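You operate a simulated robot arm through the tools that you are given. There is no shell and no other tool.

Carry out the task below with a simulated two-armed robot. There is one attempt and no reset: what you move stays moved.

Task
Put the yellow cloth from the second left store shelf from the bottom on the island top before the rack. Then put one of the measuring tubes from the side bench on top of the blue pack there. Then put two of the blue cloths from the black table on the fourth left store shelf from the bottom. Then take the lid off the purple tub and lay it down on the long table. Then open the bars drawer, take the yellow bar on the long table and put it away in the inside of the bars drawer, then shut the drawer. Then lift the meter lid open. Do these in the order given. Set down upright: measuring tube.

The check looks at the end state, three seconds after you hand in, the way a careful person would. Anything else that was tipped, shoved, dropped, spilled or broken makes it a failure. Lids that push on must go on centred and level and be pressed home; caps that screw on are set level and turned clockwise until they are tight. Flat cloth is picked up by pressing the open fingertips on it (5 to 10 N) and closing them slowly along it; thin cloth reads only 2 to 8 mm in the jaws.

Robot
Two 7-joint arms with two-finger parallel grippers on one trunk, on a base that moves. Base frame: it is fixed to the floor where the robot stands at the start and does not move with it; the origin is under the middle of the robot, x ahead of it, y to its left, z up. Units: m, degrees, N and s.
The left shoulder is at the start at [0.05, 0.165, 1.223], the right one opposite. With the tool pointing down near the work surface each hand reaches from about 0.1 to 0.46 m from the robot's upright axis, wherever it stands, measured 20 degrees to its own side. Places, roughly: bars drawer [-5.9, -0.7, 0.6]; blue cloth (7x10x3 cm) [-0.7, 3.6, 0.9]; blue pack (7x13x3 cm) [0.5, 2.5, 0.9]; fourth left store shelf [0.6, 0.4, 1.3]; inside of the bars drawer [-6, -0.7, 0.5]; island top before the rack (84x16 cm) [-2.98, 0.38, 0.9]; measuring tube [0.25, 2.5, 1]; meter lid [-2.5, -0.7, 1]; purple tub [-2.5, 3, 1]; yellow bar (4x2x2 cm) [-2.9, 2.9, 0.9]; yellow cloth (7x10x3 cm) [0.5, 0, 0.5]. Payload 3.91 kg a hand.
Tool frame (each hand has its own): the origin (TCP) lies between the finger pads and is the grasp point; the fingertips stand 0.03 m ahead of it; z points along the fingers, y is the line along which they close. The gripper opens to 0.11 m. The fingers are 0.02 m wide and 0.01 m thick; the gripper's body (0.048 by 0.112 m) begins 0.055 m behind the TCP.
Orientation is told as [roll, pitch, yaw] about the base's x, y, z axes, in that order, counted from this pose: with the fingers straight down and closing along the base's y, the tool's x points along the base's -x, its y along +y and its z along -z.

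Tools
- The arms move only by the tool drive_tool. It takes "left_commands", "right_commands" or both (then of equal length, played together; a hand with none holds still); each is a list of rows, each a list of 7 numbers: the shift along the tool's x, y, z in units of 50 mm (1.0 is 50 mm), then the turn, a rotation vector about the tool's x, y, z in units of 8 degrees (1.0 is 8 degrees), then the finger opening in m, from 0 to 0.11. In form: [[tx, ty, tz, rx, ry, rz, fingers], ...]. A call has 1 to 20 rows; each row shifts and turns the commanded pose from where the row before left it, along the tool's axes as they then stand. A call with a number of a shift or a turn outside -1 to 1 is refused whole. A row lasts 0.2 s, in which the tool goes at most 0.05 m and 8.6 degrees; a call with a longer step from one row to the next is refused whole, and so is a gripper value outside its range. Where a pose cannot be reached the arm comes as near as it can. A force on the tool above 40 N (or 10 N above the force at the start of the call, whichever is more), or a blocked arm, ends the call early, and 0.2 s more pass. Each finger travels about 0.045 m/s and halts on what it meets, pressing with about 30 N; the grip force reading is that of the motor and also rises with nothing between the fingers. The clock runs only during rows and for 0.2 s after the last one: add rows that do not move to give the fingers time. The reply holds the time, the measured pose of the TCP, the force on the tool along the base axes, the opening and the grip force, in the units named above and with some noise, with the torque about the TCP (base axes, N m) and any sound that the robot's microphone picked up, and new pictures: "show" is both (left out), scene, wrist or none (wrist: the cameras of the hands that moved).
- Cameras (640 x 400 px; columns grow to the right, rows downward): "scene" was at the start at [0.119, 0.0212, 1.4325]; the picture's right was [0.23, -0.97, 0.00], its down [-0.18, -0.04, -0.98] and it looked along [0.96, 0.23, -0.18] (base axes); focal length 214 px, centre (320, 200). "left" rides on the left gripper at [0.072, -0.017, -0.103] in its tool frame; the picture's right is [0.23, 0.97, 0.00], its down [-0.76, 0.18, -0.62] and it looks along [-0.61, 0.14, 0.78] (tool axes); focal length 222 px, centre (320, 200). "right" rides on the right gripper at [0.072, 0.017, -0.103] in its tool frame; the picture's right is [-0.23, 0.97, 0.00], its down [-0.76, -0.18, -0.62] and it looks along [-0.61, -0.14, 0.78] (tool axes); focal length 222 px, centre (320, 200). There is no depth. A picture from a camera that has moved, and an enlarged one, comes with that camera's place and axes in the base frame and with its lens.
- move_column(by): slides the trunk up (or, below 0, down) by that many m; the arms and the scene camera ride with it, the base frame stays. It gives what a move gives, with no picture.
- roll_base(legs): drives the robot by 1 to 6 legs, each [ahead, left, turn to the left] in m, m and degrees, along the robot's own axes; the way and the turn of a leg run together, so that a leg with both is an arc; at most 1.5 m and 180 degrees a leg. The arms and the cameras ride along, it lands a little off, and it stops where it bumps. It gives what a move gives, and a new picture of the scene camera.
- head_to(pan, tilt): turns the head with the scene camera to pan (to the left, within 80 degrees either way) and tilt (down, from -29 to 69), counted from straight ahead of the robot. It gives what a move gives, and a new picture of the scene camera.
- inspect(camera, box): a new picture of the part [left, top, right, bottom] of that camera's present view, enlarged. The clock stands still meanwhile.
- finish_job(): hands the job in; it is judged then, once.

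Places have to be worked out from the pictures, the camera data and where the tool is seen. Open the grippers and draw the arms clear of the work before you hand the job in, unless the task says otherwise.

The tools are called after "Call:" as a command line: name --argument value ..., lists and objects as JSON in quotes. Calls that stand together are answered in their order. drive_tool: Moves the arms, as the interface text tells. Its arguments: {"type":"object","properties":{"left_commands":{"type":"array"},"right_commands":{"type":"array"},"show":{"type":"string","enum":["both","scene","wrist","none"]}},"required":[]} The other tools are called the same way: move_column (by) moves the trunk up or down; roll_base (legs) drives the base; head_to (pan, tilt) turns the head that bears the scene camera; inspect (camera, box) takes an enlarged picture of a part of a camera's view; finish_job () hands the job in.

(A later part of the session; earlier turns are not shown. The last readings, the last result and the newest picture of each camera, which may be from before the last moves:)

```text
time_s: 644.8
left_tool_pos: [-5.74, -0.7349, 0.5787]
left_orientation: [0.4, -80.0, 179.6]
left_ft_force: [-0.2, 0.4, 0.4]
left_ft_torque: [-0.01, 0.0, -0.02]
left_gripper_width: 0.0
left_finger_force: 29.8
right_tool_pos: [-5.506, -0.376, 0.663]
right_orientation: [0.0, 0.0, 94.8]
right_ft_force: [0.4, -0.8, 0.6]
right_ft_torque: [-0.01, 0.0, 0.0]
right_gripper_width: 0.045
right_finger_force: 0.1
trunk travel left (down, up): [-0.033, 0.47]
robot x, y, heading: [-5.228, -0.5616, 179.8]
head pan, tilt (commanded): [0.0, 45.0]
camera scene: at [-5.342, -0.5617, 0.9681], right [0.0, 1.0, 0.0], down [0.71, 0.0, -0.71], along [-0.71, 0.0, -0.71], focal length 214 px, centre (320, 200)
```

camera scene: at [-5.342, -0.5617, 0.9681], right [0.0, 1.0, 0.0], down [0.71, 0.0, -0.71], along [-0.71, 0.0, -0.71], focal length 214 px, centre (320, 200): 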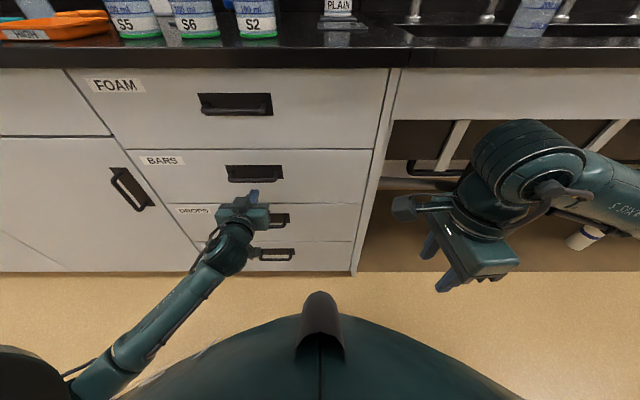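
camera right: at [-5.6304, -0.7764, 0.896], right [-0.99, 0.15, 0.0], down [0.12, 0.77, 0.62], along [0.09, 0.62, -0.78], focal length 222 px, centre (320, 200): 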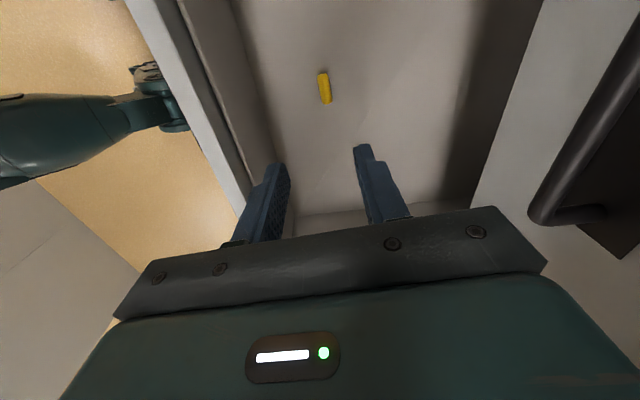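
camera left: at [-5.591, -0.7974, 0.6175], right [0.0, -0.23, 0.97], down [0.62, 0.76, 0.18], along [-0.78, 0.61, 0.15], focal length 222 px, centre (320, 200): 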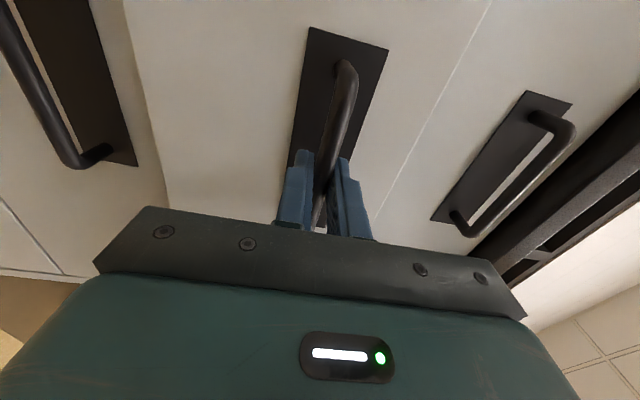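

Nearly flush. I'll press gently a few more millimetres until it is firmly shut.

Call:
drive_tool --left_commands '[[0, 0, 0.1, 0, 0, 0, 0.0], [0, 0, 0.1, 0, 0, 0, 0.0], [0, 0, 0.1, 0, 0, 0, 0.0], [0, 0, 0, 0, 0, 0, 0.0]]' --show "none"

Call:
inspect --camera "scene" --box '[60, 60, 400, 280]'

```text
time_s: 645.3
left_tool_pos: [-5.7434, -0.7338, 0.5774]
left_orientation: [0.2, -80.0, 179.7]
left_ft_force: [11.0, -1.1, 4.1]
left_ft_torque: [0.02, 0.19, 0.08]
left_gripper_width: 0.0
left_finger_force: 29.6
right_tool_pos: [-5.5052, -0.3766, 0.6625]
right_orientation: [0.2, 0.2, 95.0]
right_ft_force: [-1.0, 0.0, 0.5]
right_ft_torque: [0.0, -0.01, 0.0]
right_gripper_width: 0.0449
right_finger_force: 0.1
trunk travel left (down, up): [-0.033, 0.47]
robot x, y, heading: [-5.2319, -0.5607, 180.4]
head pan, tilt (commanded): [0.0, 45.0]
stopped in row 2 (left hand): the force on the tool passed its limit at 52 N (the readings are from after the stop); the commanded pose is now the measured one
```

```text
1.82 times, centred on (230, 170) of scene
camera zoom: at [-5.3406, -0.562, 0.9683], right [0.0, 1.0, 0.0], down [0.71, 0.0, -0.71], along [-0.71, 0.0, -0.71], focal length 390 px, centre (484, 254)
```

zoom: 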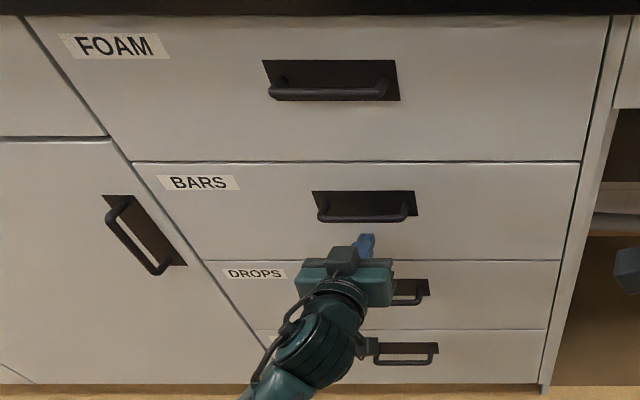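

The BARS drawer is firmly shut. I'll back away, restore the left hand to vertical, and raise the trunk.

Call:
drive_tool --left_commands '[[0, 0, -0.5, 0, 0, 0, 0.0], [0, 0, -0.5, 0, 0, 0, 0.0]]' --show "none"

Call:
roll_base --legs '[[-0.35, 0, 0]]'

Call:
drive_tool --left_commands '[[-0.8, 0, 0, 0, 0, 0, 0.03], [-0.8, 0, 0, 0, 0, 0, 0.05], [0, 0, 0, 0, 1, 0, 0.05], [0, 0, 0, 0, 1, 0, 0.05], [0, 0, 0, 0, 1, 0, 0.05], [0, 0, 0, 0, 1, 0, 0.05], [0, 0, 0, 0, 1, 0, 0.05], [0, 0, 0, 0, 1, 0, 0.05], [0, 0, 0, 0, 1, 0, 0.05], [0, 0, 0, 0, 1, 0, 0.05], [0, 0, 0, 0, 1, 0, 0.05], [0, 0, 0, 0, 1, 0, 0.05], [0.8, 0, 0, 0, 0, 0, 0.05], [0.8, 0, 0, 0, 0, 0, 0.05], [0.8, 0, 0, 0, 0, 0, 0.05]]' --right_commands '[[0, 0, 0, 0, 0, 0, 0.05], [0, 0, -0.8, 0, 0, 0, 0.05], [0, 0, -0.8, 0, 0, -1, 0.05], [0, 0, 0, 0, 0, -1, 0.05], [0, 0, 0, 0, 0, -1, 0.05], [0, 0, 0, 0, 0, -1, 0.05], [0, 0, 0, 0, 0, -1, 0.05], [0, 0, 0, 0, 0, -1, 0.05], [0, 0, 0, 0, 0, -1, 0.05], [0, 0, 0, 0, 0, -1, 0.05], [0, 0, 0, 0, 0, -1, 0.05], [0, 0, 0, 0, 0, -1, 0.05], [0, 0, 0, 0, 0, -0.6, 0.05], [0, 0, 0, 0, 0, 0, 0.05], [0, 0, 0, 0, 0, 0, 0.05]]' --show "scene"

```text
time_s: 645.9
left_tool_pos: [-5.7017, -0.7485, 0.5936]
left_orientation: [5.2, -81.2, 176.4]
left_ft_force: [0.4, -0.2, -0.6]
left_ft_torque: [-0.01, 0.03, 0.0]
left_gripper_width: 0.0001
left_finger_force: 30.1
right_tool_pos: [-5.508, -0.3777, 0.6638]
right_orientation: [-0.1, -0.1, 94.8]
right_ft_force: [0.4, -0.3, -0.3]
right_ft_torque: [0.0, -0.02, 0.0]
right_gripper_width: 0.0449
right_finger_force: 0.0
trunk travel left (down, up): [-0.033, 0.47]
robot x, y, heading: [-5.2307, -0.5642, 180.1]
head pan, tilt (commanded): [0.0, 45.0]
```

```text
time_s: 648.2
left_tool_pos: [-5.3517, -0.7494, 0.5949]
left_orientation: [3.7, -81.4, 177.6]
left_ft_force: [0.0, 0.6, -0.2]
left_ft_torque: [-0.03, 0.02, 0.0]
left_gripper_width: 0.0001
left_finger_force: 29.8
right_tool_pos: [-5.1564, -0.3776, 0.6636]
right_orientation: [0.3, 0.0, 94.8]
right_ft_force: [-0.2, 0.3, -0.3]
right_ft_torque: [0.0, 0.02, 0.01]
right_gripper_width: 0.045
right_finger_force: 0.0
trunk travel left (down, up): [-0.033, 0.47]
robot x, y, heading: [-4.8834, -0.5631, 179.9]
head pan, tilt (commanded): [0.0, 45.0]
camera scene: at [-4.9924, -0.5644, 0.9684], right [0.0, 1.0, 0.0], down [0.71, 0.0, -0.71], along [-0.71, 0.0, -0.71], focal length 214 px, centre (320, 200)
```

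scene: 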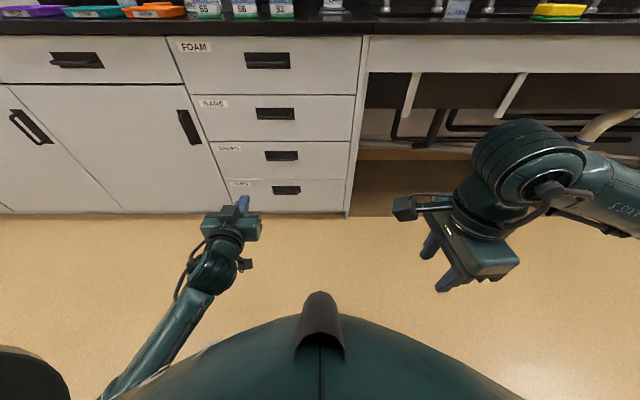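

```text
time_s: 650.1
left_tool_pos: [-5.3651, -0.8828, 0.677]
left_orientation: [23.4, -36.0, 179.9]
left_ft_force: [0.1, -0.4, 0.3]
left_ft_torque: [0.01, -0.01, 0.03]
left_gripper_width: 0.0499
left_finger_force: 0.0
left hand out of reach, approached as far as the arm can: row 8, 9
right_tool_pos: [-5.1567, -0.3769, 0.7447]
right_orientation: [-0.1, -0.1, 145.8]
right_ft_force: [0.2, -0.3, 0.3]
right_ft_torque: [0.03, 0.01, -0.01]
right_gripper_width: 0.05
right_finger_force: 0.0
trunk travel left (down, up): [-0.033, 0.47]
robot x, y, heading: [-4.8849, -0.5618, 179.7]
head pan, tilt (commanded): [0.0, 45.0]
stopped in row 9 (left hand): the arm was blocked; the commanded pose is now the measured one
camera scene: at [-4.9934, -0.5649, 0.968], right [0.0, 1.0, 0.0], down [0.71, 0.0, -0.71], along [-0.71, 0.01, -0.71], focal length 214 px, centre (320, 200)
```

scene: 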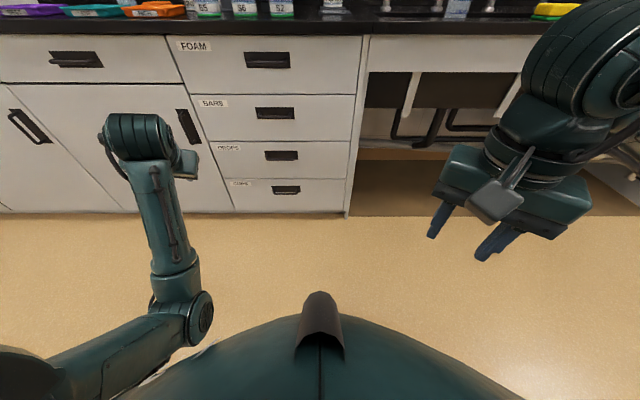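

The left elbow folded inward again; I'll move the hand outward and square it up like last time.

Call:
drive_tool --left_commands '[[-0.5, 0.5, 0, 0, 0, 0, 0.05], [-0.5, 0.5, 0, 0.97, 0, 0, 0.05], [0, 0, 0, 0.97, 0, 0, 0.05], [0, 0, 0, 0.97, 0, 0, 0.05], [0, 0, 0, 0, 1, 0, 0.05], [0, 0, 0, 0, 1, 0, 0.05], [0, 0, 0, 0, 1, 0, 0.05], [0, 0, 0, 0, 1, 0, 0.05], [0, 0, 0, 0, 0.5, 0, 0.05]]' --show "scene"

```text
time_s: 652.1
left_tool_pos: [-5.3934, -0.9242, 0.725]
left_orientation: [-0.1, 0.1, 179.9]
left_ft_force: [-0.1, 0.7, -0.9]
left_ft_torque: [0.01, 0.0, 0.02]
left_gripper_width: 0.0499
left_finger_force: 0.0
right_tool_pos: [-5.1575, -0.3774, 0.7431]
right_orientation: [0.1, 0.0, 145.7]
right_ft_force: [0.1, 0.1, -0.6]
right_ft_torque: [-0.03, -0.02, -0.05]
right_gripper_width: 0.0501
right_finger_force: 0.0
trunk travel left (down, up): [-0.033, 0.47]
robot x, y, heading: [-4.881, -0.5629, 179.8]
head pan, tilt (commanded): [0.0, 45.0]
camera scene: at [-4.9927, -0.5626, 0.9681], right [0.0, 1.0, 0.0], down [0.71, 0.0, -0.71], along [-0.71, 0.0, -0.71], focal length 214 px, centre (320, 200)
```

scene: 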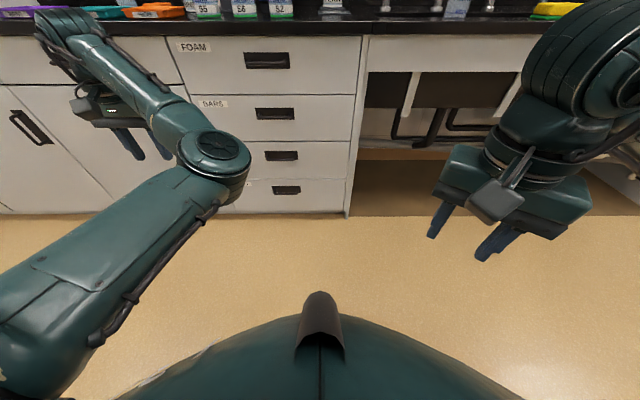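

The hand is upright but the elbow is inboard. I'll swing the hand out left and back to coax the elbow outward.

Call:
drive_tool --left_commands '[[0.4, 0.85, -0.2, 0, 0, 0, 0.05], [0.4, 0.85, -0.2, 0, 0, 0, 0.05], [0.4, 0.85, -0.2, 0, 0, 0, 0.05], [0.4, 0.85, -0.2, 0, 0, 0, 0.05], [0, 0, 0, 0, 0, 0, 0.05]]' --show "scene"

```text
time_s: 653.3
left_tool_pos: [-5.3128, -1.0965, 0.7656]
left_orientation: [0.0, 0.0, 179.9]
left_ft_force: [-0.5, -0.2, 0.5]
left_ft_torque: [0.01, 0.0, 0.0]
left_gripper_width: 0.05
left_finger_force: 0.1
right_tool_pos: [-5.1559, -0.3763, 0.7436]
right_orientation: [0.0, -0.2, 145.7]
right_ft_force: [0.1, -0.1, 0.7]
right_ft_torque: [0.01, 0.01, -0.03]
right_gripper_width: 0.0502
right_finger_force: 0.1
trunk travel left (down, up): [-0.033, 0.47]
robot x, y, heading: [-4.8814, -0.5611, 179.9]
head pan, tilt (commanded): [0.0, 45.0]
camera scene: at [-4.9927, -0.5627, 0.9681], right [0.0, 1.0, 0.0], down [0.71, 0.0, -0.71], along [-0.71, 0.0, -0.71], focal length 214 px, centre (320, 200)
```

scene: 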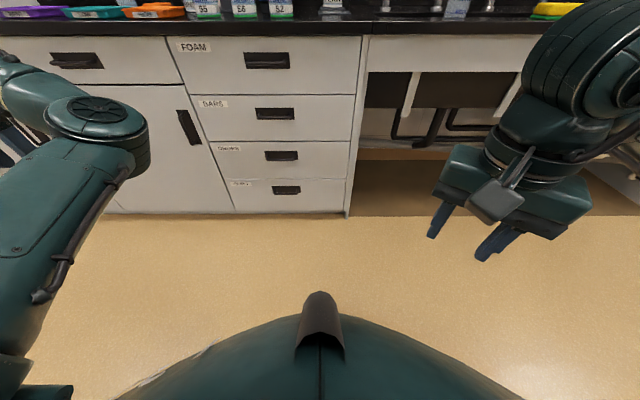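

Continuing to stretch the arm outward to let the elbow pass through straight.

Call:
drive_tool --left_commands '[[0.5, 0.8, 0, 0, 0, 0, 0.05], [0.5, 0.8, 0, 0, 0, 0, 0.05], [0.5, 0.8, 0, 0, 0, 0, 0.05], [0.5, 0.8, 0, 0, 0, 0, 0.05], [0.5, 0.8, 0, 0, 0, 0, 0.05]]' --show "none"

Call:
head_to --pan 45 --tilt 40

```text
time_s: 654.5
left_tool_pos: [-5.187, -1.2957, 0.7637]
left_orientation: [-0.1, -0.1, 179.9]
left_ft_force: [0.0, 0.0, -0.2]
left_ft_torque: [0.0, -0.04, 0.03]
left_gripper_width: 0.05
left_finger_force: 0.1
right_tool_pos: [-5.1562, -0.3763, 0.7429]
right_orientation: [0.2, 0.0, 145.7]
right_ft_force: [0.4, 0.2, 0.1]
right_ft_torque: [-0.01, 0.01, -0.01]
right_gripper_width: 0.0499
right_finger_force: 0.1
trunk travel left (down, up): [-0.033, 0.47]
robot x, y, heading: [-4.8782, -0.5628, 179.7]
head pan, tilt (commanded): [0.0, 45.0]
```

```text
time_s: 655.6
left_tool_pos: [-5.1866, -1.2945, 0.7636]
left_orientation: [-0.1, -0.1, 179.9]
left_ft_force: [0.0, 0.0, 0.5]
left_ft_torque: [-0.02, -0.02, 0.0]
left_gripper_width: 0.0498
left_finger_force: 0.0
right_tool_pos: [-5.1575, -0.3759, 0.7424]
right_orientation: [0.2, 0.0, 145.7]
right_ft_force: [0.0, 0.6, 0.2]
right_ft_torque: [0.0, 0.01, 0.03]
right_gripper_width: 0.0502
right_finger_force: 0.1
trunk travel left (down, up): [-0.033, 0.47]
robot x, y, heading: [-4.8819, -0.5626, 179.8]
head pan, tilt (commanded): [45.0, 40.0]
camera scene: at [-4.9717, -0.6228, 0.9754], right [-0.7, 0.71, 0.0], down [0.46, 0.45, -0.77], along [-0.54, -0.54, -0.64], focal length 214 px, centre (320, 200)
```

scene: 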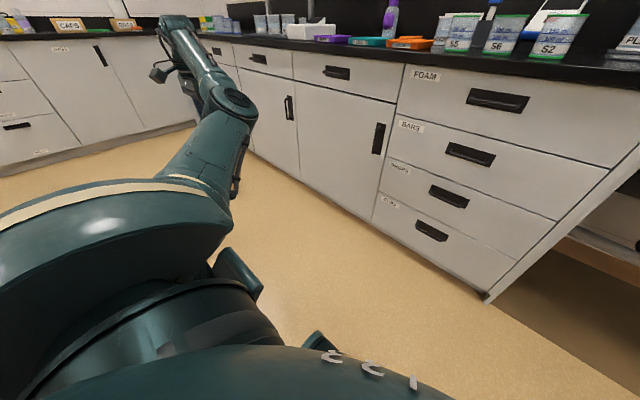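

I'll bring the hand partway back while rolling it so the fingers point inward; that should force the elbow to the outside.

Call:
drive_tool --left_commands '[[-0.5, -0.75, 0, 0, 0, 0, 0.05], [-0.5, -0.75, 0, 0, 0, 0, 0.05], [-0.5, -0.75, 0, 0, 0, 0, 0.05], [-0.5, -0.75, 0, 0, 0, 0, 0.05], [0, 0, 0, 1, 0, 0, 0.05], [0, 0, 0, 1, 0, 0, 0.05], [0, 0, 0, 1, 0, 0, 0.05], [0, 0, 0, 1, 0, 0, 0.05]]' --show "scene"

```text
time_s: 657.4
left_tool_pos: [-5.2895, -1.1472, 0.7639]
left_orientation: [-32.1, -0.1, 179.9]
left_ft_force: [-0.7, -0.4, 0.5]
left_ft_torque: [-0.02, 0.0, 0.0]
left_gripper_width: 0.0504
left_finger_force: 0.1
right_tool_pos: [-5.1566, -0.3769, 0.7435]
right_orientation: [0.1, -0.1, 145.6]
right_ft_force: [0.3, -1.0, 0.4]
right_ft_torque: [0.0, 0.0, 0.04]
right_gripper_width: 0.0501
right_finger_force: 0.1
trunk travel left (down, up): [-0.033, 0.47]
robot x, y, heading: [-4.8831, -0.5616, 179.8]
head pan, tilt (commanded): [45.0, 40.0]
camera scene: at [-4.9717, -0.6228, 0.9754], right [-0.7, 0.71, 0.0], down [0.46, 0.45, -0.77], along [-0.54, -0.54, -0.64], focal length 214 px, centre (320, 200)
```

scene: 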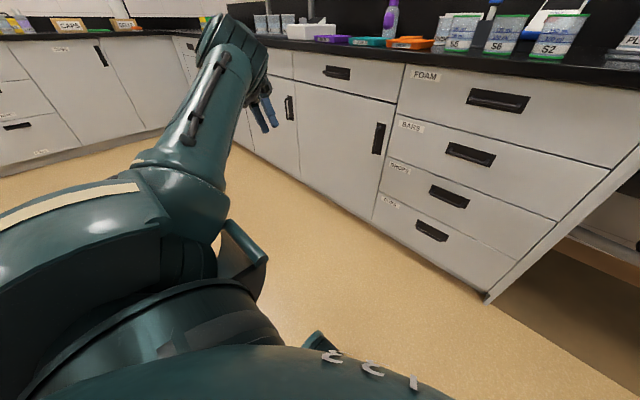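

The elbow is moving to the outside. A bit more roll and bring the hand inward.

Call:
drive_tool --left_commands '[[0, 0, 0, 1, 0, 0, 0.05], [0, 0, 0, 1, 0, 0, 0.05], [-0.3, -0.55, 0.7, 0, 0, 0, 0.05], [-0.3, -0.55, 0.7, 0, 0, 0, 0.05], [-0.3, -0.55, 0.7, 0, 0, 0, 0.05], [-0.3, -0.55, 0.7, 0, 0, 0, 0.05]]' --show "scene"

```text
time_s: 658.8
left_tool_pos: [-5.3314, -0.9433, 0.7418]
left_orientation: [-48.0, -0.1, 179.9]
left_ft_force: [0.3, -0.1, 0.4]
left_ft_torque: [-0.01, 0.0, -0.02]
left_gripper_width: 0.05
left_finger_force: 0.1
left hand out of reach, approached as far as the arm can: row 1, 2
right_tool_pos: [-5.1572, -0.377, 0.7431]
right_orientation: [0.0, -0.1, 145.7]
right_ft_force: [0.1, -0.3, 0.3]
right_ft_torque: [0.0, 0.01, 0.01]
right_gripper_width: 0.0499
right_finger_force: 0.0
trunk travel left (down, up): [-0.033, 0.47]
robot x, y, heading: [-4.8828, -0.5629, 179.8]
head pan, tilt (commanded): [45.0, 40.0]
camera scene: at [-4.9716, -0.6229, 0.9754], right [-0.7, 0.71, 0.0], down [0.46, 0.45, -0.77], along [-0.54, -0.54, -0.64], focal length 214 px, centre (320, 200)
```

scene: 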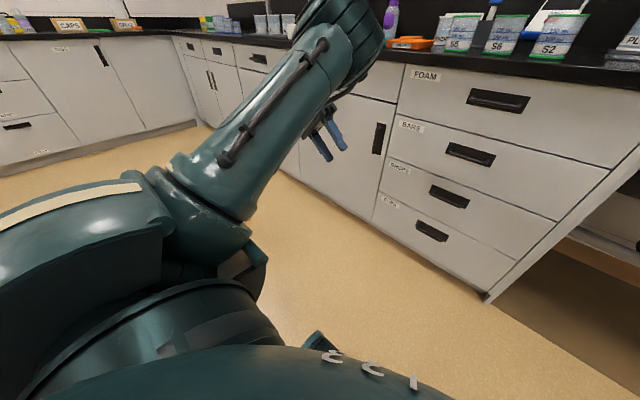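

Now I'll square the hand back upright and check which side the elbow is on.

Call:
drive_tool --left_commands '[[0, 0, 0, -1, 0, 0, 0.05], [0, 0, 0, -1, 0, 0, 0.05], [0, 0, 0, -1, 0, 0, 0.05], [0, 0, 0, -1, 0, 0, 0.05], [0, 0, 0, -1, 0, 0, 0.05], [0, 0, 0, -1, 0, 0, 0.05], [0, 0, 0, 0, 0, 0, 0.05]]' --show "none"

Call:
head_to --pan 20 --tilt 40

```text
time_s: 660.4
left_tool_pos: [-5.3336, -0.9433, 0.7445]
left_orientation: [-0.1, -0.1, 179.7]
left_ft_force: [-0.3, 0.2, -0.8]
left_ft_torque: [-0.01, -0.01, -0.02]
left_gripper_width: 0.05
left_finger_force: 0.2
right_tool_pos: [-5.1565, -0.3759, 0.7427]
right_orientation: [0.2, -0.1, 145.7]
right_ft_force: [-0.1, -0.3, -0.1]
right_ft_torque: [-0.01, -0.02, 0.01]
right_gripper_width: 0.0499
right_finger_force: 0.0
trunk travel left (down, up): [-0.033, 0.47]
robot x, y, heading: [-4.88, -0.5593, 179.7]
head pan, tilt (commanded): [45.0, 40.0]
```

```text
time_s: 661.3
left_tool_pos: [-5.3338, -0.9446, 0.7444]
left_orientation: [-0.1, -0.2, 179.9]
left_ft_force: [0.1, 0.3, 0.0]
left_ft_torque: [-0.01, 0.03, 0.0]
left_gripper_width: 0.0499
left_finger_force: 0.0
right_tool_pos: [-5.157, -0.3759, 0.7424]
right_orientation: [0.0, -0.2, 145.7]
right_ft_force: [0.7, 0.1, 1.0]
right_ft_torque: [0.0, -0.02, 0.01]
right_gripper_width: 0.0498
right_finger_force: 0.1
trunk travel left (down, up): [-0.033, 0.47]
robot x, y, heading: [-4.883, -0.5619, 180.0]
head pan, tilt (commanded): [20.0, 40.0]
camera scene: at [-4.9913, -0.5918, 0.9754], right [-0.34, 0.94, 0.0], down [0.6, 0.22, -0.77], along [-0.72, -0.26, -0.64], focal length 214 px, centre (320, 200)
```

scene: 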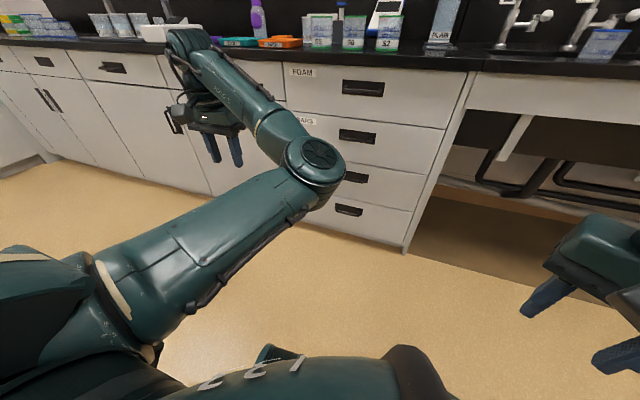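

The elbow is still inside. I'll retry the manoeuvre that worked before: tilt the hand forward, roll it positive (elbow swings low and out), then un-tilt with the hand out to the left.

Call:
drive_tool --left_commands '[[0, 0, 0, 0, -1, 0, 0.05], [0, 0, 0, 0, -1, 0, 0.05], [0, 0, 0, 0, -1, 0, 0.05], [0, 0, 0, 0, -1, 0, 0.05], [0, 0, 0, 0, -1, 0, 0.05], [0, 0, 0, 0, -1, 0, 0.05], [0, 0, 0, 0, -1, 0, 0.05], [0, 0, 0, 0, -1, 0, 0.05], [0, 0, 0, 0, -1, 0, 0.05], [0, 0, 0, 0, -1, 0, 0.05], [0, 0, 0, 0, 0, 1, 0.05], [0, 0, 0, 0, 0, 1, 0.05], [0, 0, 0, 0, 0, 1, 0.05], [0, 0, 0, 0, 0, 1, 0.05], [0, 0, 0, 0, 0, 1, 0.05], [0, 0, 0, 0, 0, 1, 0.05]]' --show "scene"

```text
time_s: 664.1
left_tool_pos: [-5.3404, -0.9367, 0.822]
left_orientation: [95.4, -69.7, 83.9]
left_ft_force: [-0.2, -0.2, 0.4]
left_ft_torque: [0.0, -0.03, 0.07]
left_gripper_width: 0.0501
left_finger_force: 0.2
right_tool_pos: [-5.1561, -0.376, 0.7403]
right_orientation: [0.2, -0.1, 145.8]
right_ft_force: [0.4, 0.8, -0.3]
right_ft_torque: [-0.03, 0.0, -0.02]
right_gripper_width: 0.0502
right_finger_force: 0.1
trunk travel left (down, up): [-0.033, 0.47]
robot x, y, heading: [-4.8831, -0.5642, 179.7]
head pan, tilt (commanded): [20.0, 40.0]
stopped in row 13 (left hand): the arm was blocked; the commanded pose is now the measured one
camera scene: at [-4.991, -0.5903, 0.9736], right [-0.34, 0.94, 0.0], down [0.6, 0.22, -0.77], along [-0.72, -0.26, -0.64], focal length 214 px, centre (320, 200)
```

scene: 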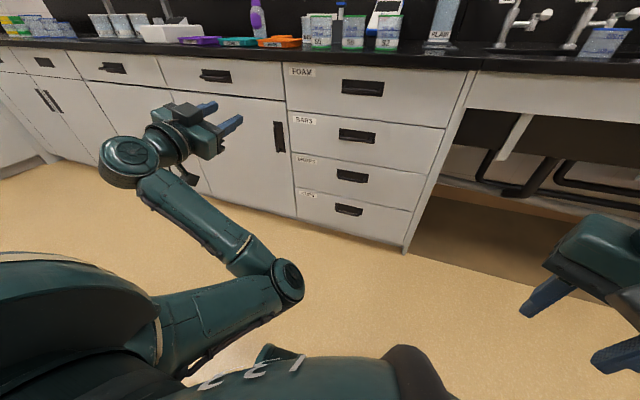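

Blocked again there. I'll unwind that, then try squaring the hand closer in with the fingers-inward roll, where the elbow naturally belongs outside.

Call:
drive_tool --left_commands '[[0, 0, 0, 0, 0, -1, 0.05], [0, 0, 0, 0, 0, -1, 0.05], [0, 0, 0, 0, 0, -0.25, 0.05], [0, 0, 0, 0, 1, 0, 0.05], [0, 0, 0, 0, 1, 0, 0.05], [0, 0, 0, 0, 1, 0, 0.05], [0, 0, 0, 0, 1, 0, 0.05], [0, 0, 0, 0, 1, 0, 0.05], [0, 0, 0, 0, 1, 0, 0.05], [0, 0, 0, 0, 1, 0, 0.05], [0, 0, 0, 0, 1, 0, 0.05], [0, 0, 0, 0, 1, 0, 0.05], [0, 0, 0, 0, 1, 0, 0.05]]' --show "scene"

```text
time_s: 666.9
left_tool_pos: [-5.3405, -0.9383, 0.8188]
left_orientation: [2.0, -11.2, 178.7]
left_ft_force: [0.5, -0.8, -0.5]
left_ft_torque: [-0.02, -0.07, -0.01]
left_gripper_width: 0.0502
left_finger_force: 0.1
right_tool_pos: [-5.1572, -0.3771, 0.7425]
right_orientation: [0.1, -0.1, 145.7]
right_ft_force: [0.9, 0.4, -0.7]
right_ft_torque: [0.02, -0.01, 0.03]
right_gripper_width: 0.0501
right_finger_force: 0.0
trunk travel left (down, up): [-0.033, 0.47]
robot x, y, heading: [-4.8792, -0.566, 179.6]
head pan, tilt (commanded): [20.0, 40.0]
camera scene: at [-4.9913, -0.5917, 0.9754], right [-0.34, 0.94, 0.0], down [0.6, 0.22, -0.77], along [-0.72, -0.26, -0.64], focal length 214 px, centre (320, 200)
```

scene: 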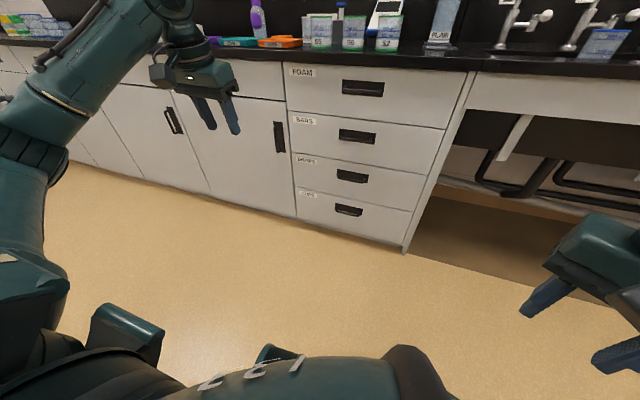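

The elbow is now on the outside. I'll finish squaring and pull the hand in to the travel pose; also square the right hand.

Call:
drive_tool --left_commands '[[0, 0, 0, 0.25, 1, 0, 0.05], [0, 0, 0, 0, 0.4, -0.16, 0.05], [0.55, -0.78, -0.1, 0, 0, 0, 0.05], [0.55, -0.78, -0.1, 0, 0, 0, 0.05], [0.55, -0.78, -0.1, 0, 0, 0, 0.05], [0.55, -0.78, -0.1, 0, 0, 0, 0.05], [0.55, -0.78, -0.1, 0, 0, 0, 0.05]]' --right_commands '[[0, 0, 0, 0, 0, -0.9, 0.05], [0, 0, 0, 0, 0, -0.9, 0.05], [0, 0, 0, 0, 0, -0.9, 0.05], [0, 0, 0, 0, 0, -0.9, 0.05], [0, 0, 0, 0, 0, -0.68, 0.05], [0, 0, -0.5, 0, 0, 0, 0.05], [0, 0, -0.5, 0, 0, 0, 0.05]]' --show "scene"

Call:
move_column --by 0.4

```text
time_s: 668.5
left_tool_pos: [-5.203, -0.7444, 0.8428]
left_orientation: [-0.1, 0.0, -179.9]
left_ft_force: [0.2, -0.7, 0.4]
left_ft_torque: [0.0, 0.02, -0.01]
left_gripper_width: 0.0499
left_finger_force: 0.0
right_tool_pos: [-5.1569, -0.3768, 0.7926]
right_orientation: [0.0, -0.1, 180.1]
right_ft_force: [0.2, -0.2, 0.0]
right_ft_torque: [0.02, 0.02, 0.03]
right_gripper_width: 0.0502
right_finger_force: 0.1
trunk travel left (down, up): [-0.033, 0.47]
robot x, y, heading: [-4.8818, -0.5631, 180.1]
head pan, tilt (commanded): [20.0, 40.0]
camera scene: at [-4.9913, -0.5918, 0.9753], right [-0.34, 0.94, 0.0], down [0.6, 0.22, -0.77], along [-0.72, -0.26, -0.64], focal length 214 px, centre (320, 200)
```

scene: 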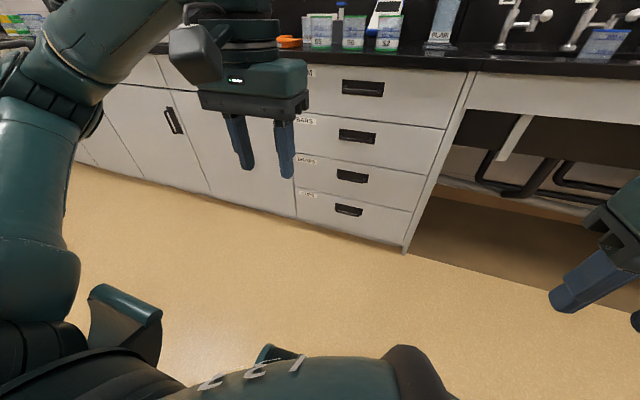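

```text
time_s: 672.3
left_tool_pos: [-5.205, -0.7455, 1.2427]
left_orientation: [0.0, 0.0, -179.9]
left_ft_force: [-0.6, -0.3, 0.1]
left_ft_torque: [0.02, 0.02, 0.01]
left_gripper_width: 0.0503
left_finger_force: 0.0
right_tool_pos: [-5.156, -0.377, 1.1928]
right_orientation: [0.2, -0.1, 179.9]
right_ft_force: [-0.9, -1.0, -0.2]
right_ft_torque: [0.01, -0.02, -0.03]
right_gripper_width: 0.05
right_finger_force: 0.0
trunk travel left (down, up): [-0.433, 0.07]
robot x, y, heading: [-4.8784, -0.5616, 179.9]
head pan, tilt (commanded): [20.0, 40.0]
```

Both arms are in travel pose and the drawer is shut. Now to the meter on the island's south side; I'll look left (south) first.

Call:
head_to --pan 80 --tilt 20

```text
time_s: 673.6
left_tool_pos: [-5.2034, -0.7456, 1.2431]
left_orientation: [0.0, 0.0, -180.0]
left_ft_force: [-0.3, -0.5, -0.4]
left_ft_torque: [-0.03, -0.01, -0.01]
left_gripper_width: 0.0501
left_finger_force: 0.1
right_tool_pos: [-5.156, -0.3771, 1.1937]
right_orientation: [0.1, -0.1, 179.9]
right_ft_force: [0.0, -0.4, -0.4]
right_ft_torque: [0.0, 0.01, -0.01]
right_gripper_width: 0.0499
right_finger_force: 0.1
trunk travel left (down, up): [-0.433, 0.07]
robot x, y, heading: [-4.8832, -0.5612, 180.0]
head pan, tilt (commanded): [80.0, 20.0]
camera scene: at [-4.9279, -0.6545, 1.4068], right [-0.98, 0.18, 0.0], down [0.06, 0.34, -0.94], along [-0.17, -0.92, -0.34], focal length 214 px, centre (320, 200)
```

scene: 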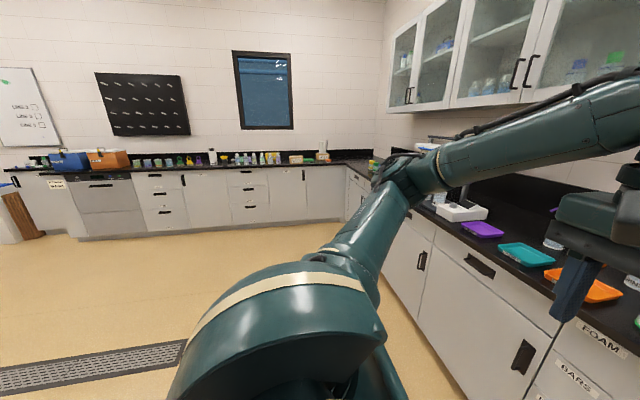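

Open floor to the south. I'll sidestep south to y≈-1.9, turn to face east, and drive along the island's south side.

Call:
roll_base --legs '[[0, 1.35, 0], [0, 0, 179]]'

Call:
head_to --pan 20 --tilt 20

```text
time_s: 693.1
left_tool_pos: [-4.5652, -1.7572, 1.2436]
left_orientation: [0.0, 0.0, -1.7]
left_ft_force: [-0.7, -0.6, 0.3]
left_ft_torque: [0.03, 0.02, -0.01]
left_gripper_width: 0.0499
left_finger_force: 0.2
right_tool_pos: [-4.6232, -2.124, 1.1928]
right_orientation: [0.2, -0.1, -1.8]
right_ft_force: [-0.5, -1.1, -0.3]
right_ft_torque: [-0.02, -0.01, -0.02]
right_gripper_width: 0.05
right_finger_force: 0.2
trunk travel left (down, up): [-0.433, 0.07]
robot x, y, heading: [-4.8937, -1.9282, -2.3]
head pan, tilt (commanded): [80.0, 20.0]
camera scene: at [-4.8453, -1.8386, 1.4068], right [0.98, -0.21, 0.0], down [-0.07, -0.33, -0.94], along [0.19, 0.92, -0.34], focal length 214 px, centre (320, 200)
```

scene: 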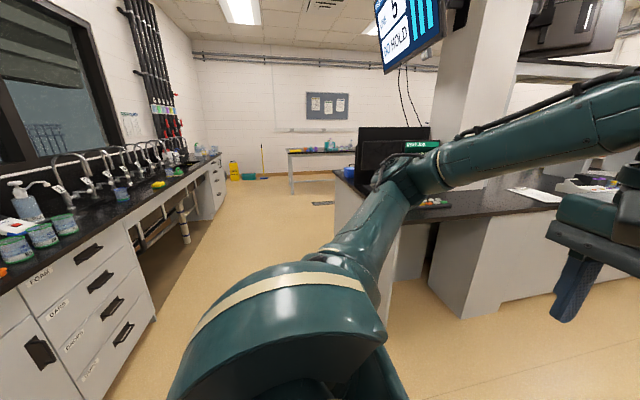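

```text
time_s: 694.4
left_tool_pos: [-4.5656, -1.757, 1.2424]
left_orientation: [0.0, -0.1, -1.7]
left_ft_force: [-0.1, 0.1, 0.3]
left_ft_torque: [-0.01, -0.01, 0.03]
left_gripper_width: 0.0501
left_finger_force: 0.0
right_tool_pos: [-4.6231, -2.1235, 1.193]
right_orientation: [0.2, -0.1, -1.8]
right_ft_force: [0.7, -0.2, 0.2]
right_ft_torque: [-0.01, -0.02, -0.01]
right_gripper_width: 0.0501
right_finger_force: 0.1
trunk travel left (down, up): [-0.433, 0.07]
robot x, y, heading: [-4.8894, -1.9308, -2.3]
head pan, tilt (commanded): [20.0, 20.0]
camera scene: at [-4.7761, -1.9008, 1.4068], right [0.31, -0.95, 0.0], down [-0.33, -0.11, -0.94], along [0.89, 0.29, -0.34], focal length 214 px, centre (320, 200)
```

scene: 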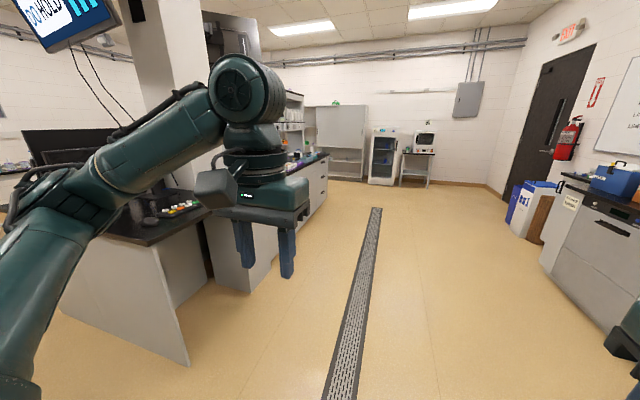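

Driving east along the south aisle to x≈-2.6, then turning to face the island.

Call:
roll_base --legs '[[0, 0, 2.3], [1.2, 0, 0], [1.1, 0, 0], [0, 0, 90]]'

Call:
head_to --pan 0 --tilt 20

```text
time_s: 709.9
left_tool_pos: [-2.8028, -1.5591, 1.2436]
left_orientation: [0.1, 0.0, 91.9]
left_ft_force: [0.1, -0.2, -1.1]
left_ft_torque: [0.0, -0.03, 0.01]
left_gripper_width: 0.0501
left_finger_force: 0.1
right_tool_pos: [-2.4343, -1.5949, 1.1932]
right_orientation: [0.0, -0.1, 92.1]
right_ft_force: [0.2, -0.5, -0.3]
right_ft_torque: [-0.02, -0.01, -0.02]
right_gripper_width: 0.0502
right_finger_force: 0.0
trunk travel left (down, up): [-0.433, 0.07]
robot x, y, heading: [-2.6111, -1.8774, 91.7]
head pan, tilt (commanded): [20.0, 20.0]
camera scene: at [-2.6471, -1.7606, 1.4068], right [0.93, 0.37, 0.0], down [0.13, -0.32, -0.94], along [-0.35, 0.87, -0.34], focal length 214 px, centre (320, 200)
```

scene: 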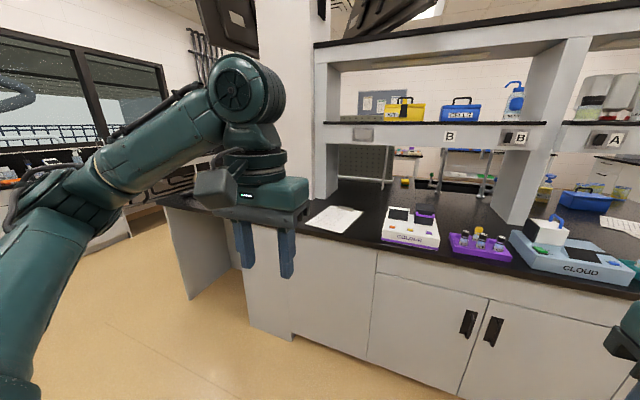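

```text
time_s: 710.7
left_tool_pos: [-2.8046, -1.5603, 1.2435]
left_orientation: [0.0, 0.0, 92.1]
left_ft_force: [0.2, 0.2, 0.4]
left_ft_torque: [-0.01, -0.01, 0.03]
left_gripper_width: 0.0502
left_finger_force: 0.0
right_tool_pos: [-2.4355, -1.5941, 1.1933]
right_orientation: [0.1, -0.1, 92.0]
right_ft_force: [-0.7, 0.4, 0.2]
right_ft_torque: [0.0, 0.02, 0.01]
right_gripper_width: 0.0498
right_finger_force: 0.0
trunk travel left (down, up): [-0.433, 0.07]
robot x, y, heading: [-2.6099, -1.8763, 91.6]
head pan, tilt (commanded): [0.0, 20.0]
camera scene: at [-2.6154, -1.754, 1.4068], right [1.0, 0.03, 0.0], down [0.01, -0.34, -0.94], along [-0.03, 0.94, -0.34], focal length 214 px, centre (320, 200)
```

scene: 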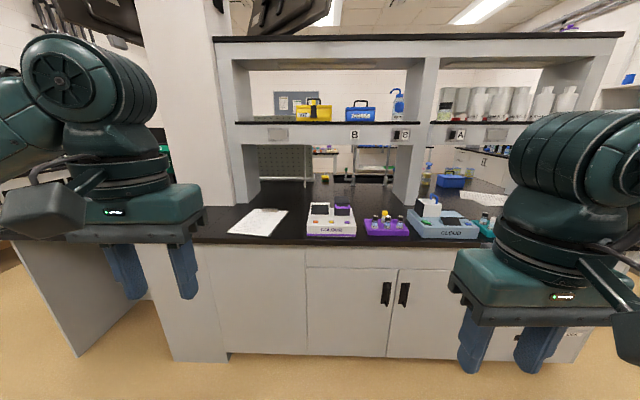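

A "COLOUR" meter stands straight ahead (x≈-2.5), a "CLOUD" device further right. I'll zoom in on the COLOUR meter.

Call:
inspect --camera "scene" --box '[290, 190, 370, 245]'

Call:
inspect --camera "scene" --box '[280, 180, 500, 260]'

```text
7.27 times, centred on (330, 218) of scene
camera zoom: at [-2.6154, -1.754, 1.4068], right [1.0, 0.03, 0.0], down [0.01, -0.34, -0.94], along [-0.03, 0.94, -0.34], focal length 1560 px, centre (247, 73)
```

zoom: 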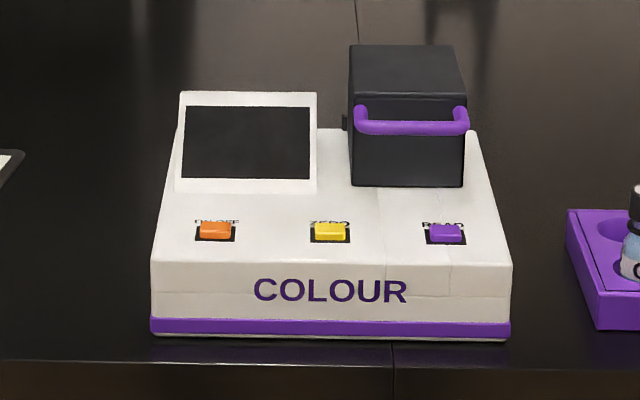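

```text
2.91 times, centred on (390, 220) of scene
camera zoom: at [-2.6154, -1.754, 1.4068], right [1.0, 0.03, 0.0], down [0.01, -0.34, -0.94], along [-0.03, 0.94, -0.34], focal length 624 px, centre (116, 142)
```

zoom: 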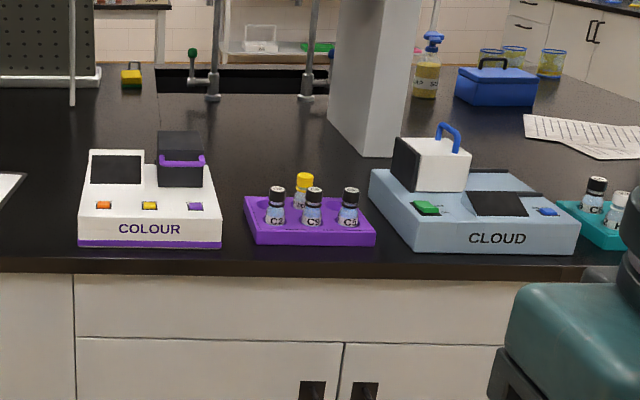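

The target is the COLOUR meter's black box lid with a purple bar handle on its front. I'll move closer (left hand in line with the lid) to see how it is hinged.

Call:
roll_base --legs '[[0, -0.245, -1.6], [0.5, 0, 0]]'

Call:
head_to --pan 20 --tilt 35

Call:
inspect --camera "scene" --box '[240, 130, 400, 250]'

```text
time_s: 716.0
left_tool_pos: [-2.5495, -1.0545, 1.2431]
left_orientation: [0.0, 0.1, 90.3]
left_ft_force: [0.1, 0.7, -0.3]
left_ft_torque: [-0.01, 0.03, -0.01]
left_gripper_width: 0.0501
left_finger_force: 0.1
right_tool_pos: [-2.1804, -1.1, 1.1921]
right_orientation: [0.0, -0.1, 90.3]
right_ft_force: [0.0, 0.1, 0.4]
right_ft_torque: [-0.02, 0.0, 0.03]
right_gripper_width: 0.05
right_finger_force: 0.2
trunk travel left (down, up): [-0.433, 0.07]
robot x, y, heading: [-2.3636, -1.3773, 90.3]
head pan, tilt (commanded): [0.0, 20.0]
camera scene: at [-2.3656, -1.253, 1.4068], right [1.0, 0.0, 0.0], down [0.0, -0.34, -0.94], along [0.0, 0.94, -0.34], focal length 214 px, centre (320, 200)
```

scene: 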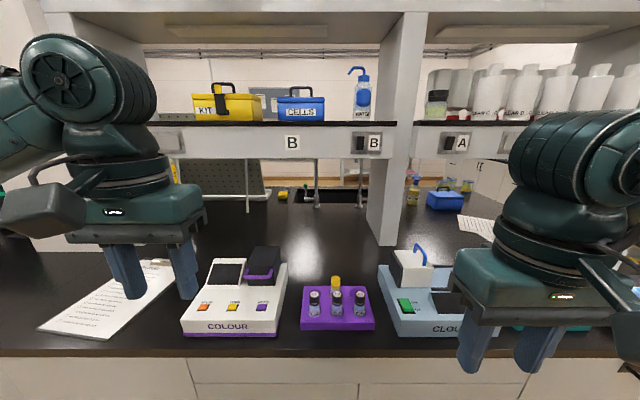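

```text
time_s: 716.8
left_tool_pos: [-2.5472, -1.0551, 1.242]
left_orientation: [0.0, 0.0, 90.4]
left_ft_force: [0.2, 0.6, 0.3]
left_ft_torque: [0.04, 0.0, -0.01]
left_gripper_width: 0.0502
left_finger_force: 0.1
right_tool_pos: [-2.1797, -1.1, 1.1947]
right_orientation: [0.1, -0.2, 90.2]
right_ft_force: [0.1, 0.0, 0.2]
right_ft_torque: [-0.01, 0.0, 0.01]
right_gripper_width: 0.05
right_finger_force: 0.0
trunk travel left (down, up): [-0.433, 0.07]
robot x, y, heading: [-2.3657, -1.3757, 89.9]
head pan, tilt (commanded): [20.0, 35.0]
camera scene: at [-2.3956, -1.2638, 1.383], right [0.94, 0.34, 0.0], down [0.2, -0.54, -0.82], along [-0.28, 0.77, -0.57], focal length 214 px, centre (320, 200)
```

scene: 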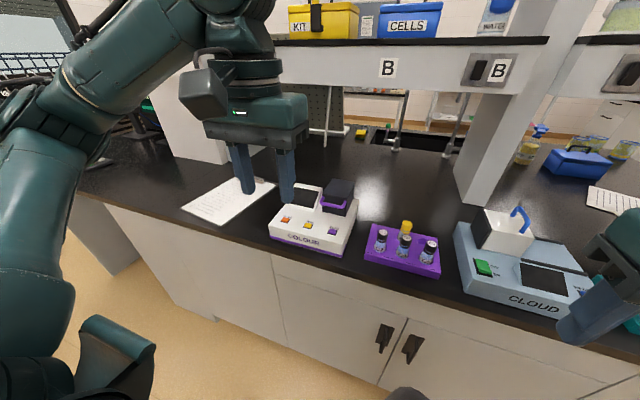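

```text
3.33 times, centred on (320, 190) of scene
camera zoom: at [-2.3956, -1.2638, 1.383], right [0.94, 0.34, 0.0], down [0.2, -0.54, -0.82], along [-0.28, 0.77, -0.57], focal length 715 px, centre (320, 233)
```

zoom: 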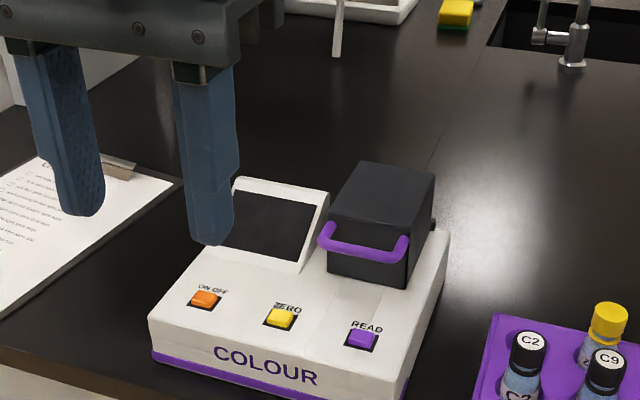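

The lid is a hood with a purple U-handle; triangulated bar centre ≈(-2.532, -0.776, 1.013), about 7 cm long along x, with a few cm gap to the sloped lid face. I'll turn the left hand 90° so its fingers close front-to-back on the bar.

Call:
drive_tool --left_commands '[[0, 0, 0, 0, 0, -1, 0.05], [0, 0, 0, 0, 0, -1, 0.05], [0, 0, 0, 0, 0, -1, 0.05], [0, 0, 0, 0, 0, -1, 0.05], [0, 0, 0, 0, 0, -1, 0.05], [0, 0, 0, 0, 0, -1, 0.05], [0, 0, 0, 0, 0, -1, 0.05], [0, 0, 0, 0, 0, -1, 0.05], [0, 0, 0, 0, 0, -1, 0.05], [0, 0, 0, 0, 0, -1, 0.05], [0, 0, 0, 0, 0, -1, 0.05], [0, 0, 0, 0, 0, -0.2, 0.05]]' --show "both"

```text
time_s: 719.4
left_tool_pos: [-2.547, -1.0539, 1.2437]
left_orientation: [0.0, 0.0, -179.9]
left_ft_force: [0.4, -0.1, 0.2]
left_ft_torque: [-0.02, -0.04, 0.0]
left_gripper_width: 0.0499
left_finger_force: 0.0
right_tool_pos: [-2.1802, -1.0998, 1.1934]
right_orientation: [0.2, -0.1, 90.2]
right_ft_force: [0.3, 0.4, -0.3]
right_ft_torque: [0.02, 0.03, -0.03]
right_gripper_width: 0.05
right_finger_force: 0.1
trunk travel left (down, up): [-0.433, 0.07]
robot x, y, heading: [-2.3653, -1.376, 90.1]
head pan, tilt (commanded): [20.0, 35.0]
camera scene: at [-2.3957, -1.2638, 1.383], right [0.94, 0.34, 0.0], down [0.2, -0.54, -0.82], along [-0.28, 0.77, -0.57], focal length 214 px, centre (320, 200)
camera left: at [-2.4757, -1.0376, 1.3467], right [0.23, -0.97, 0.0], down [-0.76, -0.18, 0.62], along [-0.61, -0.14, -0.78], focal length 222 px, centre (320, 200)
```

scene: 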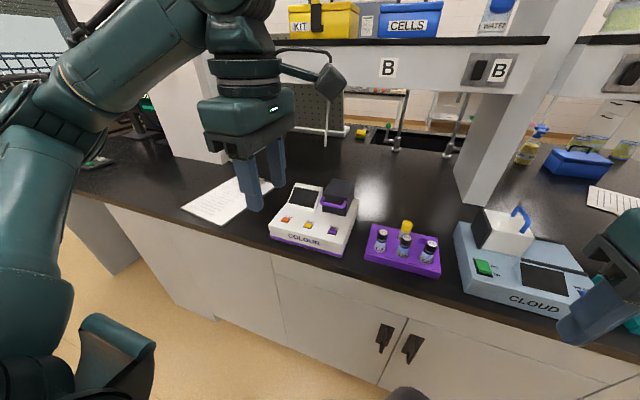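
left: 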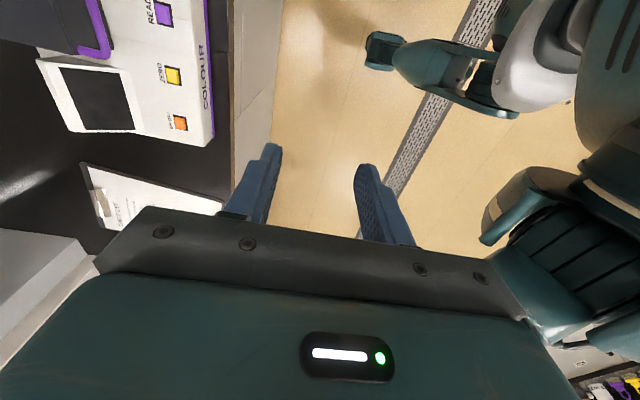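

Hand is turned. I'll move the base in 0.155 m and bring the hand above the handle.

Call:
roll_base --legs '[[0.155, 0, 0]]'

Call:
drive_tool --left_commands '[[0.15, -0.8, 0, 0, 0, 0, 0.05], [0.15, -0.8, 0, 0, 0, 0, 0.05], [0, -0.6, 0.4, 0, 0, 0, 0.05], [0, 0, 0.8, 0, 0, 0, 0.05], [0, 0, 0, 0, 0, 0, 0.05]]' --show "both"

Call:
inspect --camera "scene" --box '[200, 170, 400, 310]'

```text
time_s: 720.8
left_tool_pos: [-2.5495, -0.8996, 1.243]
left_orientation: [0.1, 0.0, 180.0]
left_ft_force: [-0.4, 0.1, -0.4]
left_ft_torque: [-0.03, -0.02, -0.03]
left_gripper_width: 0.0502
left_finger_force: 0.0
right_tool_pos: [-2.1814, -0.9444, 1.1925]
right_orientation: [0.2, -0.1, 90.3]
right_ft_force: [1.0, -0.1, -0.9]
right_ft_torque: [-0.05, -0.03, -0.02]
right_gripper_width: 0.05
right_finger_force: 0.0
trunk travel left (down, up): [-0.433, 0.07]
robot x, y, heading: [-2.3607, -1.2232, 90.1]
head pan, tilt (commanded): [20.0, 35.0]
camera scene: at [-2.396, -1.1095, 1.3829], right [0.94, 0.34, 0.0], down [0.2, -0.54, -0.82], along [-0.28, 0.77, -0.57], focal length 214 px, centre (320, 200)
```

scene: 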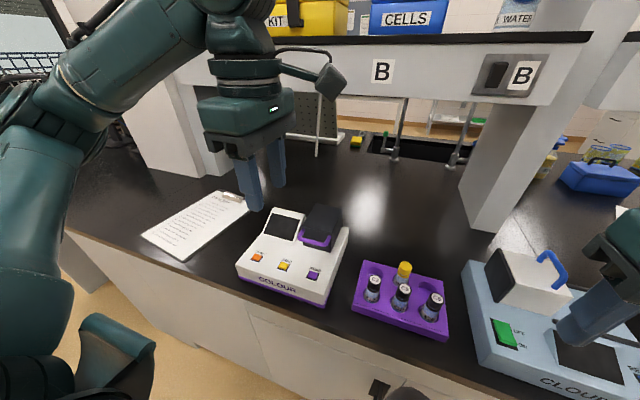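

```text
time_s: 722.0
left_tool_pos: [-2.5329, -0.7894, 1.1825]
left_orientation: [-0.1, 0.0, 180.0]
left_ft_force: [0.1, 0.1, -1.0]
left_ft_torque: [0.01, 0.0, 0.0]
left_gripper_width: 0.0501
left_finger_force: 0.1
right_tool_pos: [-2.1807, -0.946, 1.1937]
right_orientation: [0.1, -0.2, 90.3]
right_ft_force: [0.1, -0.1, -0.5]
right_ft_torque: [0.01, 0.03, 0.01]
right_gripper_width: 0.0502
right_finger_force: 0.1
trunk travel left (down, up): [-0.433, 0.07]
robot x, y, heading: [-2.3641, -1.2209, 90.3]
head pan, tilt (commanded): [20.0, 35.0]
camera scene: at [-2.3958, -1.1105, 1.383], right [0.94, 0.34, 0.0], down [0.2, -0.54, -0.82], along [-0.28, 0.77, -0.57], focal length 214 px, centre (320, 200)
camera left: at [-2.4606, -0.7733, 1.285], right [0.23, -0.97, 0.0], down [-0.76, -0.18, 0.62], along [-0.61, -0.14, -0.78], focal length 222 px, centre (320, 200)
```

scene: 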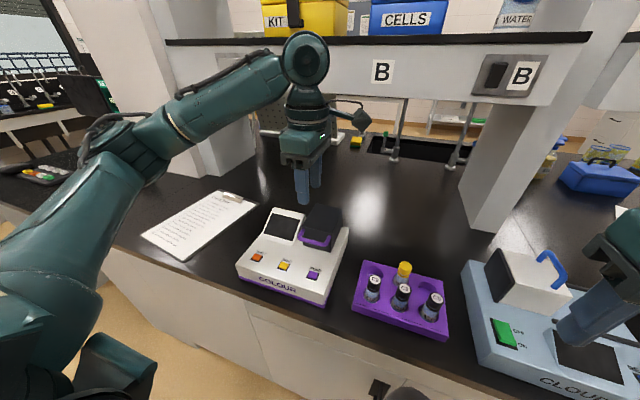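
left: 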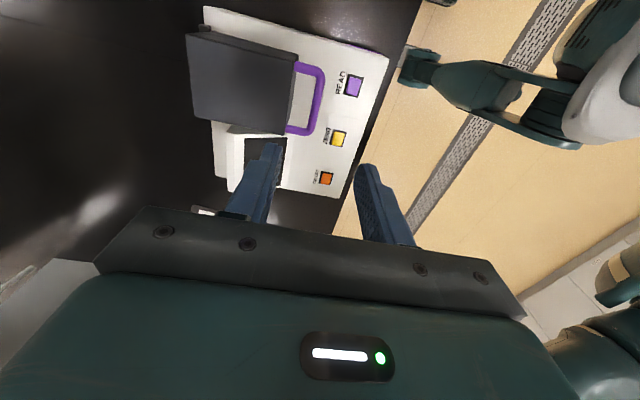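

```text
2.86 times, centred on (300, 240) of scene
camera zoom: at [-2.3958, -1.1105, 1.383], right [0.94, 0.34, 0.0], down [0.2, -0.54, -0.82], along [-0.28, 0.77, -0.57], focal length 613 px, centre (377, 86)
```

zoom: 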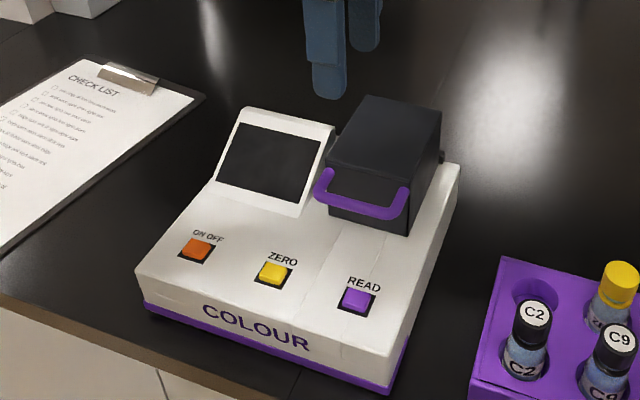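

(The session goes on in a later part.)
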